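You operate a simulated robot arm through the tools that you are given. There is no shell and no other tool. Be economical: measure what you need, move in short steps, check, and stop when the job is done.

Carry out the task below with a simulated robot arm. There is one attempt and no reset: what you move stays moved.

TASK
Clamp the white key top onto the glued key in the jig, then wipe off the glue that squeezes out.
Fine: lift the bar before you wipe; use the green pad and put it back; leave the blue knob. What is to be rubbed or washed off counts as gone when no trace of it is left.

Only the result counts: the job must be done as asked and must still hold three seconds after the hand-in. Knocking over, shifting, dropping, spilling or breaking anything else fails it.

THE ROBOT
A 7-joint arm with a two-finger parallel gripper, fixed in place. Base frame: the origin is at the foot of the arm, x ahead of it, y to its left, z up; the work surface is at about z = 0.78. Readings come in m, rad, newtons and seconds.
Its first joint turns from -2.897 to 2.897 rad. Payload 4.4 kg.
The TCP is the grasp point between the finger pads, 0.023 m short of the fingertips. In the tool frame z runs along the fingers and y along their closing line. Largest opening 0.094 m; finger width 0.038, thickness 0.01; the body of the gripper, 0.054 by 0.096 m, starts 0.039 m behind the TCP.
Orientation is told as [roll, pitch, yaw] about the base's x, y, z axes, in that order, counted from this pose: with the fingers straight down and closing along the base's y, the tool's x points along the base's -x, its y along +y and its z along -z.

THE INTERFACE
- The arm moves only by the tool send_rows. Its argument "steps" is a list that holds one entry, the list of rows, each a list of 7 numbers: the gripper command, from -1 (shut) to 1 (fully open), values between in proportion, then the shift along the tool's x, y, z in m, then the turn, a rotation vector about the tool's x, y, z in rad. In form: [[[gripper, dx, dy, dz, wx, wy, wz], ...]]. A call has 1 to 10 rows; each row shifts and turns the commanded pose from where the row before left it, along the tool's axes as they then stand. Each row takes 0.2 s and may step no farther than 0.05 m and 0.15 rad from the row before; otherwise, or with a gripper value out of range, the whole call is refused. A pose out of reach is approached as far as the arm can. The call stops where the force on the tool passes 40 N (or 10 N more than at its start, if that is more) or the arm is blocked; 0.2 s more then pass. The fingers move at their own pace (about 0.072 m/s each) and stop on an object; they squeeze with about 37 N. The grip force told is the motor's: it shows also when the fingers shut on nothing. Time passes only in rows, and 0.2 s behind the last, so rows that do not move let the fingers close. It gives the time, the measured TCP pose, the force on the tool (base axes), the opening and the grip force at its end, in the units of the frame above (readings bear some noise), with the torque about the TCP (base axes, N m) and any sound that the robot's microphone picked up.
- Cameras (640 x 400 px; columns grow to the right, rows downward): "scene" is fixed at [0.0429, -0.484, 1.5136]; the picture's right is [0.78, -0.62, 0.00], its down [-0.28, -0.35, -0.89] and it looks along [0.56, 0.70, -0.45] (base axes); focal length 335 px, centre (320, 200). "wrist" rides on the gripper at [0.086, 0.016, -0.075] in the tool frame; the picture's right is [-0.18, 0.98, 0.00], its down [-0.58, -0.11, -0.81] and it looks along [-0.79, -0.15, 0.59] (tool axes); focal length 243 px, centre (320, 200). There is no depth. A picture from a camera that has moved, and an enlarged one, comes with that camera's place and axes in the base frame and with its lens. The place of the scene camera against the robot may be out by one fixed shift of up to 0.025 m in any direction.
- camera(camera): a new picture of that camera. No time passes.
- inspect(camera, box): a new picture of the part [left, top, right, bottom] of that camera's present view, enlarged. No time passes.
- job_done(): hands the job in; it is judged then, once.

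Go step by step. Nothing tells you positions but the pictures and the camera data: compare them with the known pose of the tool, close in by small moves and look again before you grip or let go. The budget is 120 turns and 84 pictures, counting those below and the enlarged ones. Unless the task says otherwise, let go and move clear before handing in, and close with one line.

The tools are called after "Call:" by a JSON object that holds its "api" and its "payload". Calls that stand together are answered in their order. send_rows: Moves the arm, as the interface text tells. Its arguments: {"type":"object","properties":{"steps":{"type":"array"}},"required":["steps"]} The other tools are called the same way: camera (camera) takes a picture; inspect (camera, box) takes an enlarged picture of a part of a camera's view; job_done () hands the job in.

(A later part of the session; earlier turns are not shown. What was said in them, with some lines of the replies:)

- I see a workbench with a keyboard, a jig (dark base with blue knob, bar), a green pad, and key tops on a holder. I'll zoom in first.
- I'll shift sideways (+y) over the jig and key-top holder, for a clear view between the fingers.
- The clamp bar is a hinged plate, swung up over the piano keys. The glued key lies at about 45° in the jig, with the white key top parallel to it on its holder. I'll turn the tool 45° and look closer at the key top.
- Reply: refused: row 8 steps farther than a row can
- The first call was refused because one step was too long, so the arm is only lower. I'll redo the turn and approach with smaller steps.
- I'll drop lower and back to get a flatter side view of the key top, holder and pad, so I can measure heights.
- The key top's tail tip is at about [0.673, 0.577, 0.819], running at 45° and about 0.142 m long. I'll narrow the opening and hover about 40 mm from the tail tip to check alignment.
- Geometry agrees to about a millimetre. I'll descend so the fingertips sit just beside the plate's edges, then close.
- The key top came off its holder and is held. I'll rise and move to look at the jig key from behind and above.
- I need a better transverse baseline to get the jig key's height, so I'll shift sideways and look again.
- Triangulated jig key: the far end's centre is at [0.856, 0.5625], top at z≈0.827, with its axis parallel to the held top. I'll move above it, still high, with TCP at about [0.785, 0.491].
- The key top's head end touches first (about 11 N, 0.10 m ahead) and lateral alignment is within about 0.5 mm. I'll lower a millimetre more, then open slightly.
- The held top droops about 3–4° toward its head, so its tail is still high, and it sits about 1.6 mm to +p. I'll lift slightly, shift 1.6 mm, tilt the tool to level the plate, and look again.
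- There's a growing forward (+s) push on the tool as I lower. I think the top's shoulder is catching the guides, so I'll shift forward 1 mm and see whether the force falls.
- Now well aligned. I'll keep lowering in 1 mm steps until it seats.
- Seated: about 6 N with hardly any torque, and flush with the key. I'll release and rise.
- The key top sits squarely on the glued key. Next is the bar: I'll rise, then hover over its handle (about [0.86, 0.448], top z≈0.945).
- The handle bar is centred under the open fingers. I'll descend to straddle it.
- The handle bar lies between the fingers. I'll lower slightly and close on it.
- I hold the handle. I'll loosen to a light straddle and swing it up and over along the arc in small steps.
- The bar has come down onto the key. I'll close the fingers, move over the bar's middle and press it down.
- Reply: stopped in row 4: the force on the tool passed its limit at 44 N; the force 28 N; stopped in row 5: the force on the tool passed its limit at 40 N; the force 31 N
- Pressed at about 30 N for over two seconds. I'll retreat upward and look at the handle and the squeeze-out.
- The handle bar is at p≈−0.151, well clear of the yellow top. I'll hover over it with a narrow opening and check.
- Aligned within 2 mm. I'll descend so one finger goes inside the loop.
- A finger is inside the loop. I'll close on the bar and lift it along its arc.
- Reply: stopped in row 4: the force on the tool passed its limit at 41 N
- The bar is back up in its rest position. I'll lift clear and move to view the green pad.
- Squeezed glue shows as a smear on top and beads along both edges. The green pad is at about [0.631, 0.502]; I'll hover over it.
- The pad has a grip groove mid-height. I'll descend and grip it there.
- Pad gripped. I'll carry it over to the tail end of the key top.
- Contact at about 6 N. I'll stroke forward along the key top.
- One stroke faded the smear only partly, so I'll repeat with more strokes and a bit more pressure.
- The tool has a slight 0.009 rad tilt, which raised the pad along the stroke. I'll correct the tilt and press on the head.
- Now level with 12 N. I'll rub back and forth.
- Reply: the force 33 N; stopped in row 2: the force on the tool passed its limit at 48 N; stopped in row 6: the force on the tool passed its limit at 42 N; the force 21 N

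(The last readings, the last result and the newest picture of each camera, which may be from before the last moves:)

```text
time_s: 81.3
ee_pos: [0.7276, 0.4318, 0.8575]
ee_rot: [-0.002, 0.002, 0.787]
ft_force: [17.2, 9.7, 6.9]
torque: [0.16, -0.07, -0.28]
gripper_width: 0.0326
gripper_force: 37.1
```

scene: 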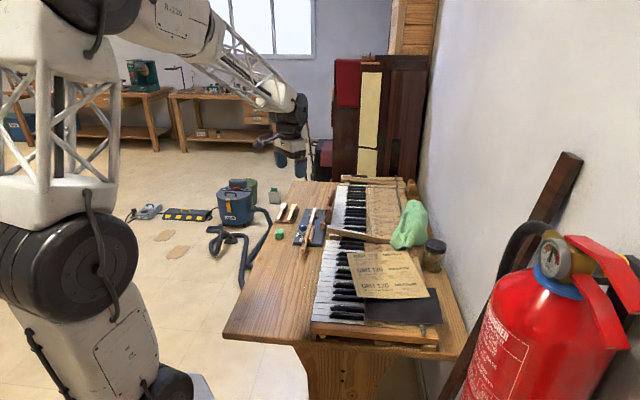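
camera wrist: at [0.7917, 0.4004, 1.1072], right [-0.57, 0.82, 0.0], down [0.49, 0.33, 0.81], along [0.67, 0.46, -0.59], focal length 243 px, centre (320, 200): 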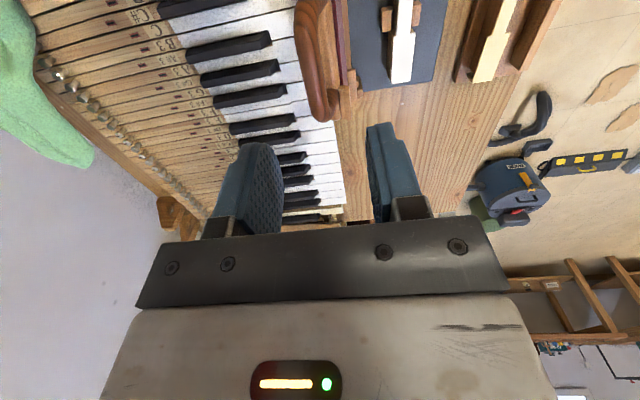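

The earlier stop meant the return stroke overshot backwards, towards the knob. I'll back away forward immediately, lift and check.

Call:
{"api": "send_rows", "payload": {"steps": [[[-1, -0.01, 0, 0, 0, 0, 0], [-1, -0.02, 0, -0.005, 0, 0, 0], [-1, 0, 0, -0.03, 0, 0, 0], [-1, 0, 0.01, -0.04, 0, 0, 0], [-1, 0, 0.04, 0, 0, 0, 0], [-1, 0, 0.04, 0, 0, 0, 0], [-1, 0, 0, 0, 0, 0, 0]]]}}

Call:
{"api": "inspect", "payload": {"camera": "scene", "box": [300, 202, 340, 250]}}

Call:
{"api": "inspect", "payload": {"camera": "scene", "box": [305, 200, 335, 222]}}

```text
time_s: 82.9
ee_pos: [0.6833, 0.5161, 0.9316]
ee_rot: [-0.002, 0.004, 0.787]
ft_force: [0.3, 0.0, 0.5]
torque: [0.0, -0.03, -0.01]
gripper_width: 0.0325
gripper_force: 36.5
```

```text
8.33 times, centred on (320, 226) of scene
camera zoom: at [0.0429, -0.484, 1.5136], right [0.78, -0.62, 0.0], down [-0.28, -0.35, -0.89], along [0.56, 0.7, -0.45], focal length 2793 px, centre (320, -17)
```

zoom: 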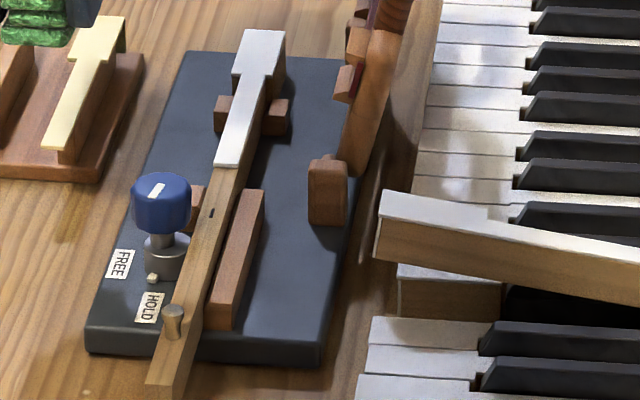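

```text
16.00 times, centred on (320, 211) of scene
camera zoom: at [0.0429, -0.484, 1.5136], right [0.78, -0.62, 0.0], down [-0.28, -0.35, -0.89], along [0.56, 0.7, -0.45], focal length 5363 px, centre (320, 24)
```

zoom: 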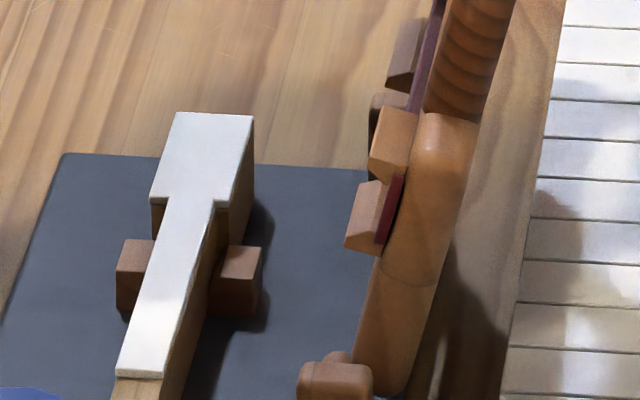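

The glue looks completely gone, on top and sides, but the jig seems to have slid a few millimetres. I'll check the knob and the far side closely.

Call:
{"api": "inspect", "payload": {"camera": "scene", "box": [286, 215, 326, 245]}}

```text
13.33 times, centred on (306, 230) of scene
camera zoom: at [0.0429, -0.484, 1.5136], right [0.78, -0.62, 0.0], down [-0.28, -0.35, -0.89], along [0.56, 0.7, -0.45], focal length 4469 px, centre (507, -200)
```

zoom: 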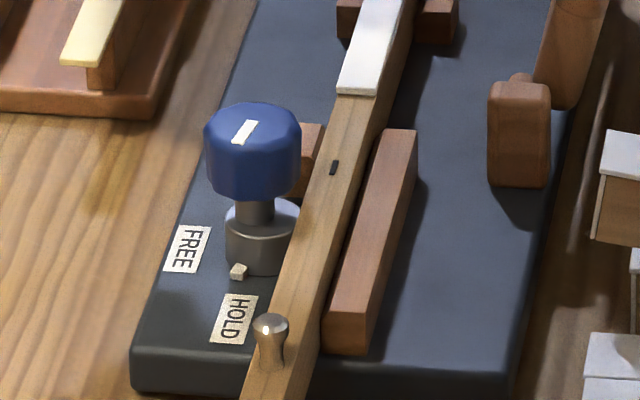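

Two side effects: the jig slid about 7 mm, and the knob turned about 10°. I'll put the pad back first, hovering just above its spot.

Call:
{"api": "send_rows", "payload": {"steps": [[[-1, 0.0225, 0.013, 0, 0, -0.003, 0], [-1, 0.0225, 0.0132, 0, 0, 0, 0], [-1, 0, 0, 0.045, 0, 0, 0], [-1, 0, 0, 0.045, 0, 0, 0], [-1, 0, 0, 0.015, 0, 0, 0], [-1, 0, 0, 0, 0, 0, 0], [-1, 0, 0, 0, 0, 0, 0]]]}}

Call:
{"api": "inspect", "payload": {"camera": "scene", "box": [266, 215, 306, 245]}}

```text
time_s: 84.5
ee_pos: [0.6322, 0.501, 0.8248]
ee_rot: [-0.002, 0.001, 0.786]
ft_force: [-0.6, -0.3, -0.5]
torque: [0.0, -0.02, 0.0]
gripper_width: 0.0325
gripper_force: 37.3
```

```text
13.33 times, centred on (286, 230) of scene
camera zoom: at [0.0429, -0.484, 1.5136], right [0.78, -0.62, 0.0], down [-0.28, -0.35, -0.89], along [0.56, 0.7, -0.45], focal length 4469 px, centre (773, -200)
```

zoom: 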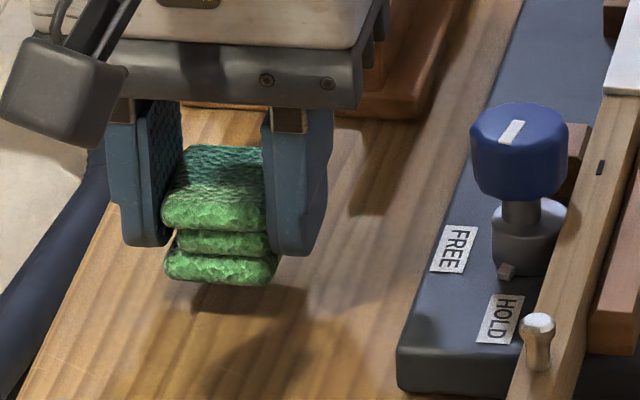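

Call:
{"api": "send_rows", "payload": {"steps": [[[-1, 0, 0.001, 0.006, 0, 0, 0], [-1, 0, 0, 0.004, 0, 0, 0], [-1, 0, 0, 0.0015, 0, 0, 0], [-1, 0, 0, 0, 0, 0, 0]]]}}

```text
time_s: 85.5
ee_pos: [0.6321, 0.5024, 0.8136]
ee_rot: [-0.002, 0.002, 0.786]
ft_force: [-0.2, -0.8, -0.6]
torque: [0.03, 0.02, 0.0]
gripper_width: 0.0327
gripper_force: 37.2
```

Call:
{"api": "send_rows", "payload": {"steps": [[[-1, 0, 0, 0.001, 0, 0, 0], [-1, 0, 0, 0, 0, 0, 0]]]}}

```text
time_s: 86.1
ee_pos: [0.6325, 0.5031, 0.8114]
ee_rot: [-0.001, 0.003, 0.787]
ft_force: [0.3, 0.3, -0.5]
torque: [-0.02, 0.04, 0.02]
gripper_width: 0.0325
gripper_force: 37.3
```

Call:
{"api": "send_rows", "payload": {"steps": [[[-1, 0, 0, 0.001, 0, 0, 0], [-1, 0, 0, 0, 0, 0, 0]]]}}

```text
time_s: 86.7
ee_pos: [0.6338, 0.5018, 0.8104]
ee_rot: [-0.001, 0.001, 0.787]
ft_force: [0.9, -0.2, -1.0]
torque: [0.02, 0.01, -0.02]
gripper_width: 0.0328
gripper_force: 37.1
```

Call:
{"api": "send_rows", "payload": {"steps": [[[-1, 0, 0, 0.001, 0, 0, 0], [-1, 0, 0, 0.0005, 0, 0, 0], [-1, 0, 0, 0, 0, 0, 0]]]}}

```text
time_s: 87.5
ee_pos: [0.6325, 0.5033, 0.8107]
ee_rot: [-0.001, 0.001, 0.788]
ft_force: [-0.7, -3.9, 20.5]
torque: [0.1, -0.12, 0.01]
gripper_width: 0.0326
gripper_force: 36.9
```

Contact with the table. I'll ease off, release, and rise.

Call:
{"api": "send_rows", "payload": {"steps": [[[-1, 0, 0, -0.0008, 0, 0, 0], [0.0, 0, 0, 0, 0, 0, 0], [0.2, 0, 0, 0, 0, 0, 0], [0.2, 0, 0, 0, 0, 0, 0], [0.2, 0, 0, -0.02, 0, 0, 0], [0.2, 0, 0, -0.04, 0, 0, 0], [0.2, 0, 0, -0.04, 0, 0, 0], [0.2, 0, 0, 0, 0, 0, 0]]]}}

Call:
{"api": "inspect", "payload": {"camera": "scene", "box": [266, 205, 330, 245]}}

```text
time_s: 89.3
ee_pos: [0.6331, 0.5052, 0.9102]
ee_rot: [-0.001, 0.003, 0.787]
ft_force: [0.2, 0.2, 0.2]
torque: [0.0, -0.01, -0.04]
gripper_width: 0.0563
gripper_force: 0.1
```

```text
10.00 times, centred on (298, 225) of scene
camera zoom: at [0.0429, -0.484, 1.5136], right [0.78, -0.62, 0.0], down [-0.28, -0.35, -0.89], along [0.56, 0.7, -0.45], focal length 3352 px, centre (540, -50)
```

zoom: 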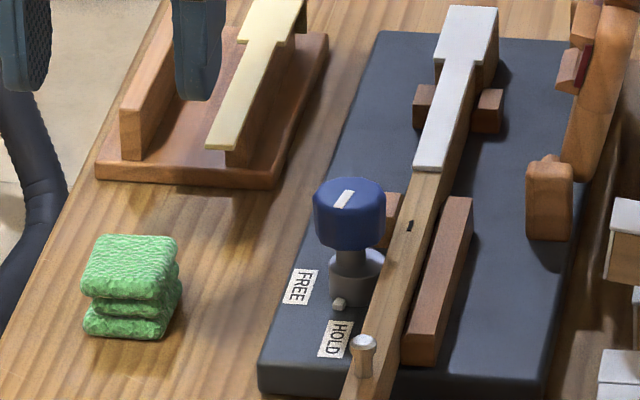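

The pad is back exactly where it was and the key is clean. The knob had been nudged about 15°, so I'll locate it precisely and turn it back gently.

Call:
{"api": "inspect", "payload": {"camera": "wrist", "box": [60, 0, 260, 200]}}

Call:
{"api": "send_rows", "payload": {"steps": [[[0.0, 0.03, -0.03, -0.02, 0, 0, 0], [0.0, 0.01, -0.03, -0.03, 0, 0, 0], [0.0, 0, -0.02, 0, 0, 0, 0], [0.0, 0, 0, 0, 0, 0, 0], [0, 0, 0, 0, 0, 0, 0]]]}}

Call:
{"api": "inspect", "payload": {"camera": "wrist", "box": [230, 0, 410, 200]}}

```text
2.00 times, centred on (160, 100) of wrist
camera zoom: at [0.5606, 0.4559, 0.9862], right [-0.57, 0.82, 0.0], down [0.49, 0.34, 0.81], along [0.66, 0.45, -0.59], focal length 485 px, centre (640, 400)
```

zoom: 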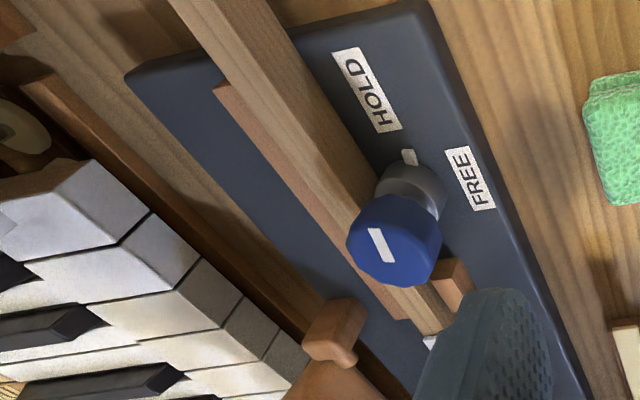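

```text
time_s: 90.5
ee_pos: [0.6632, 0.4196, 0.9605]
ee_rot: [-0.001, 0.001, 0.786]
ft_force: [0.1, 0.2, 0.0]
torque: [0.03, 0.0, 0.02]
gripper_width: 0.047
gripper_force: 0.1
```

```text
2.00 times, centred on (320, 100) of wrist
camera zoom: at [0.5907, 0.3711, 1.0358], right [-0.57, 0.82, 0.0], down [0.49, 0.34, 0.81], along [0.66, 0.46, -0.59], focal length 485 px, centre (320, 400)
```

zoom: 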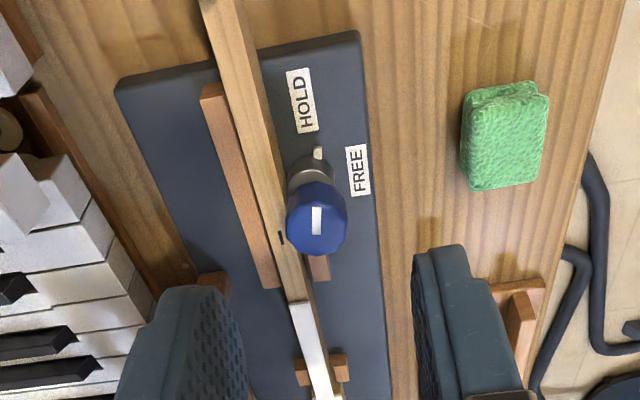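

The knob is at [0.692, 0.440] with its top at z≈0.8485, turned about 13° clockwise. I'll straddle it and close gently.

Call:
{"api": "send_rows", "payload": {"steps": [[[0.0, -0.018, -0.003, 0.02, 0, 0, 0], [0.0, -0.017, -0.0027, 0.03, 0, 0, 0], [0.0, 0, 0, 0.03, 0, 0, 0], [0.0, 0, 0, 0.013, 0, 0, 0], [0, 0, 0, 0, 0, 0, 0], [0, 0, 0, 0, 0, 0, 0]]]}}

Call:
{"api": "inspect", "payload": {"camera": "wrist", "box": [220, 20, 420, 230]}}

Call:
{"api": "inspect", "payload": {"camera": "scene", "box": [286, 212, 342, 252]}}

```text
time_s: 91.9
ee_pos: [0.6897, 0.4395, 0.8692]
ee_rot: [-0.002, 0.001, 0.788]
ft_force: [0.6, 0.0, -0.3]
torque: [0.01, 0.0, -0.02]
gripper_width: 0.0472
gripper_force: 0.0
```

```text
1.90 times, centred on (320, 125) of wrist
camera zoom: at [0.618, 0.391, 0.9443], right [-0.57, 0.82, 0.0], down [0.49, 0.34, 0.81], along [0.66, 0.46, -0.59], focal length 462 px, centre (320, 343)
```

zoom: 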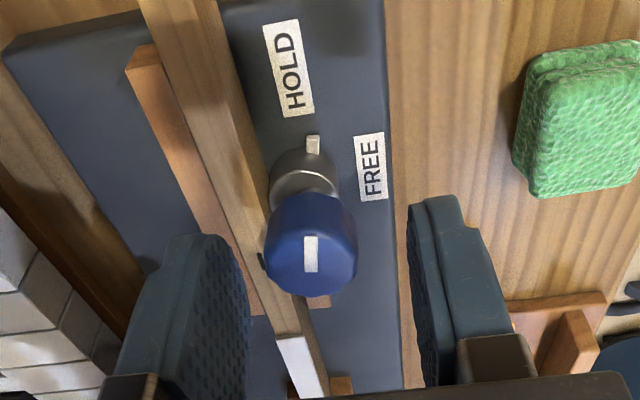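

```text
10.00 times, centred on (314, 232) of scene
camera zoom: at [0.0429, -0.484, 1.5136], right [0.78, -0.62, 0.0], down [-0.28, -0.35, -0.89], along [0.56, 0.7, -0.45], focal length 3352 px, centre (380, -120)
```

zoom: 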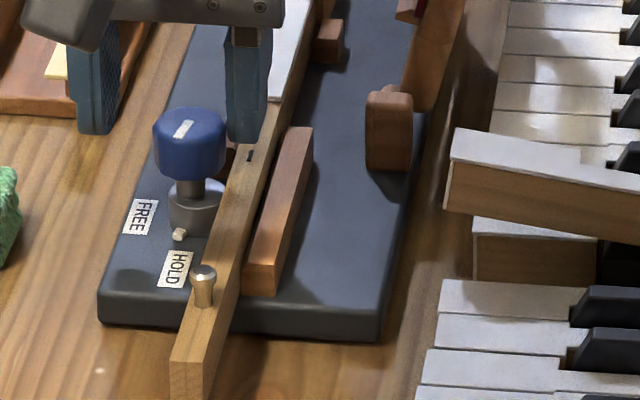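

Call:
{"api": "send_rows", "payload": {"steps": [[[-0.1, 0, -0.0015, 0.006, 0, 0, 0], [-0.2, 0, 0, 0.005, 0, 0, 0], [-0.3, 0, 0, 0, 0, 0, 0], [-0.35, 0, 0, 0, 0, 0, 0], [-0.35, 0, 0, 0, 0, 0, 0]]]}}

Call:
{"api": "inspect", "payload": {"camera": "wrist", "box": [240, 60, 400, 220]}}

```text
time_s: 93.1
ee_pos: [0.6915, 0.4381, 0.8578]
ee_rot: [-0.002, 0.002, 0.786]
ft_force: [3.4, -2.0, -0.1]
torque: [-0.02, -0.09, -0.04]
gripper_width: 0.0323
gripper_force: 2.2
```

```text
2.50 times, centred on (320, 140) of wrist
camera zoom: at [0.6191, 0.3887, 0.9335], right [-0.57, 0.82, 0.0], down [0.49, 0.34, 0.81], along [0.67, 0.46, -0.59], focal length 606 px, centre (320, 350)
```

zoom: 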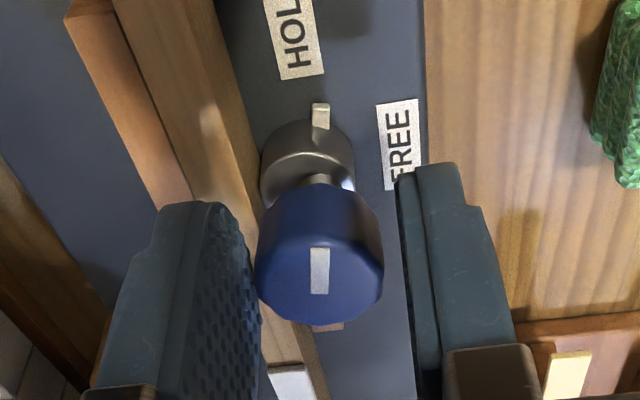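

The left finger already touches, so the knob is about 3.5 mm to the −p side. I'll shift over, then close.

Call:
{"api": "send_rows", "payload": {"steps": [[[-0.35, 0, -0.004, 0, 0, 0, 0], [-0.35, 0, 0, 0, 0, 0, 0]]]}}

Call:
{"api": "send_rows", "payload": {"steps": [[[-0.45, 0, 0, 0, 0, 0, 0], [-0.5, 0, 0, 0, 0, 0, 0], [-0.5, 0, 0, 0, 0, 0, 0]]]}}

```text
time_s: 93.7
ee_pos: [0.6947, 0.435, 0.8571]
ee_rot: [-0.001, 0.002, 0.788]
ft_force: [-1.6, 2.0, -0.8]
torque: [0.03, 0.05, 0.03]
gripper_width: 0.0318
gripper_force: 1.8
```

```text
time_s: 94.5
ee_pos: [0.694, 0.4358, 0.857]
ee_rot: [-0.002, 0.002, 0.787]
ft_force: [-9.9, 6.8, 2.0]
torque: [0.13, 0.21, 0.11]
gripper_width: 0.0292
gripper_force: 6.0
```

Call:
{"api": "send_rows", "payload": {"steps": [[[-0.4, 0, 0.0015, 0, 0, 0, 0], [-0.4, 0, 0, 0, 0, 0, 0]]]}}

```text
time_s: 95.1
ee_pos: [0.6946, 0.4369, 0.8566]
ee_rot: [-0.003, 0.003, 0.786]
ft_force: [2.0, -2.9, 0.2]
torque: [-0.08, -0.01, -0.03]
gripper_width: 0.0296
gripper_force: 1.6
```

Knob diameter is about 29.6 mm and it's centred. I'll grip and turn it back counter-clockwise about 0.24 rad.

Call:
{"api": "send_rows", "payload": {"steps": [[[-0.6, 0, 0, 0, 0, 0, 0], [-0.8, 0, 0, 0, 0, 0, 0], [-0.8, 0, 0, 0, 0, 0, -0.06], [-0.8, 0, 0, 0, 0, 0, -0.06], [-0.8, 0, 0, 0, 0, 0, -0.06], [-0.8, 0, 0, 0, 0, 0, -0.06], [-0.8, 0, 0, 0, 0, 0, 0]]]}}

Call:
{"api": "inspect", "payload": {"camera": "scene", "box": [286, 215, 326, 245]}}

```text
time_s: 96.7
ee_pos: [0.694, 0.4372, 0.8568]
ee_rot: [-0.003, 0.001, 1.029]
ft_force: [9.6, -14.7, 8.2]
torque: [-0.15, -0.2, -0.51]
gripper_width: 0.0278
gripper_force: 36.9
```

```text
13.33 times, centred on (306, 230) of scene
camera zoom: at [0.0429, -0.484, 1.5136], right [0.78, -0.62, 0.0], down [-0.28, -0.35, -0.89], along [0.56, 0.7, -0.45], focal length 4469 px, centre (507, -200)
```

zoom: 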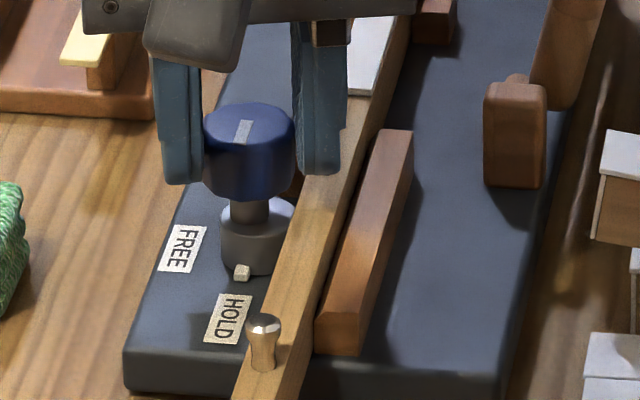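

The knob mark is back to its original angle. While I hold it, I'll ease the jig back toward its original place with small moves.

Call:
{"api": "send_rows", "payload": {"steps": [[[-0.8, 0.0007, -0.0029, 0, 0, 0, 0], [-0.8, 0.0016, 0.0004, 0, 0, 0, 0], [-0.8, 0.0016, 0.0004, 0, 0, 0, 0], [-0.8, 0.0016, 0.0004, 0, 0, 0, 0], [-0.8, 0, 0, 0, 0, 0, 0]]]}}

```text
time_s: 97.9
ee_pos: [0.6915, 0.4304, 0.8576]
ee_rot: [-0.001, 0.002, 1.026]
ft_force: [14.1, 12.2, 4.3]
torque: [0.26, -0.31, -0.11]
gripper_width: 0.0282
gripper_force: 37.1
```

Call:
{"api": "send_rows", "payload": {"steps": [[[-0.3, 0, 0, 0, 0, 0, 0], [0.0, 0, 0, 0, 0, 0, 0], [0.1, 0, 0, 0, 0, 0, 0], [0.1, 0, 0, -0.03, 0, 0, 0], [0.1, 0, 0, -0.05, 0, 0, 0], [0.1, 0.02, 0.03, -0.03, 0, 0, 0], [0.1, 0.02, 0.04, 0, 0, 0, 0], [0.1, 0, 0.04, 0, 0, 0, 0], [0.1, 0, 0, 0, 0, 0, 0]]]}}

Call:
{"api": "inspect", "payload": {"camera": "scene", "box": [286, 215, 326, 245]}}

```text
time_s: 99.9
ee_pos: [0.5746, 0.4536, 0.9664]
ee_rot: [-0.002, 0.001, 1.025]
ft_force: [0.1, 0.6, -0.6]
torque: [-0.02, 0.01, 0.0]
gripper_width: 0.0517
gripper_force: 0.1
```

```text
13.33 times, centred on (306, 230) of scene
camera zoom: at [0.0429, -0.484, 1.5136], right [0.78, -0.62, 0.0], down [-0.28, -0.35, -0.89], along [0.56, 0.7, -0.45], focal length 4469 px, centre (507, -200)
```

zoom: 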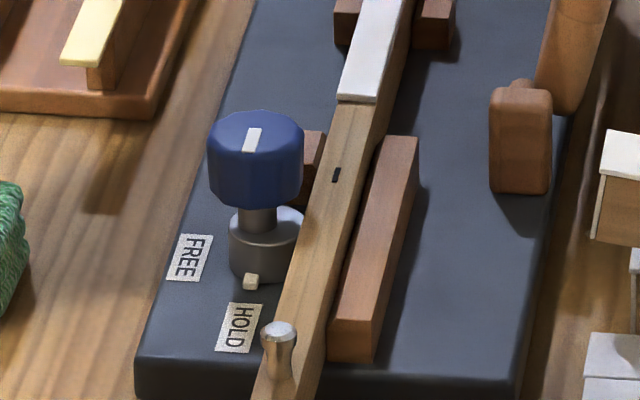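

The jig is back to within a few millimetres and the knob is at its original angle. I'll make a last check of the key top, bar and surroundings.

Call:
{"api": "inspect", "payload": {"camera": "scene", "box": [305, 200, 335, 222]}}

Call:
{"api": "camera", "payload": {"camera": "scene"}}

```text
16.00 times, centred on (320, 211) of scene
camera zoom: at [0.0429, -0.484, 1.5136], right [0.78, -0.62, 0.0], down [-0.28, -0.35, -0.89], along [0.56, 0.7, -0.45], focal length 5363 px, centre (320, 24)
```

zoom: 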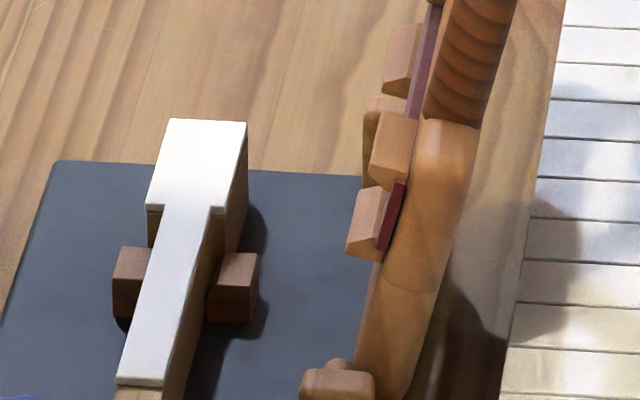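

```text
1 pictures are left
```

scene: 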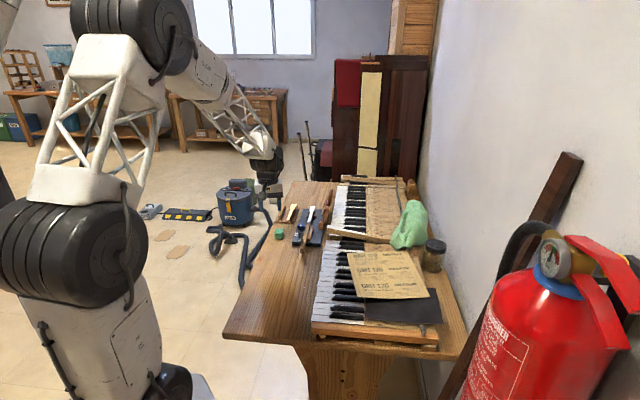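

One picture is left, so I'll use it to check the hidden (+p) side of the key for remaining glue.

Call:
{"api": "send_rows", "payload": {"steps": [[[0.1, 0, 0, 0, 0, 0, 0.12], [0.1, 0, 0, 0, 0, 0, 0.12], [0.1, -0.04, 0, 0, 0, 0, 0], [0.1, -0.04, 0, 0, 0, 0, 0], [0.1, -0.04, -0.01, 0, 0, 0, 0], [0.1, -0.04, -0.01, 0.02, 0, 0, 0], [0.1, -0.03, -0.005, 0.01, 0, 0, 0], [0.1, 0, 0, 0, 0, 0, 0], [0.1, 0, 0, 0, 0, 0, 0]]]}}

Call:
{"api": "inspect", "payload": {"camera": "wrist", "box": [110, 0, 270, 180]}}

```text
time_s: 101.9
ee_pos: [0.7285, 0.5723, 0.9362]
ee_rot: [-0.001, 0.002, 0.785]
ft_force: [0.3, -0.3, 1.0]
torque: [-0.03, 0.0, -0.01]
gripper_width: 0.0517
gripper_force: 0.1
```

```text
2.22 times, centred on (190, 90) of wrist
camera zoom: at [0.6579, 0.5228, 1.0113], right [-0.57, 0.82, 0.0], down [0.49, 0.34, 0.81], along [0.66, 0.46, -0.59], focal length 539 px, centre (609, 444)
```

zoom: 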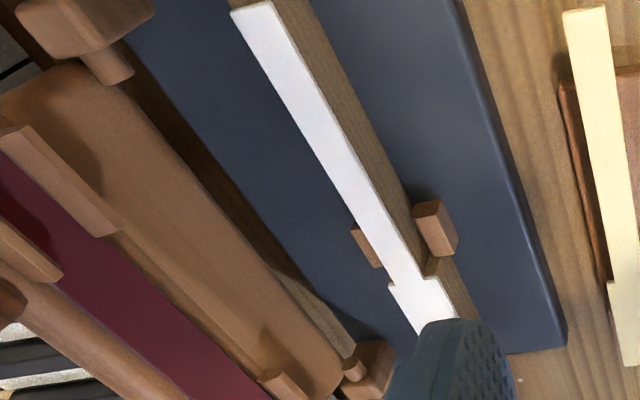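

Both sides of the key are clean, the key top is seated, the bar is up and the gripper is clear. I'm handing in.

Call:
{"api": "job_done", "payload": {}}

```text
The job is handed in.
```

I clamped the white key top onto the glued key, lifted the bar, wiped off all the visible squeezed-out glue, and put the green pad back. While wiping I bumped the blue knob about 15° and turned it back by eye. The jig also slid, and I eased it back to within about 4–6 mm of where it started.
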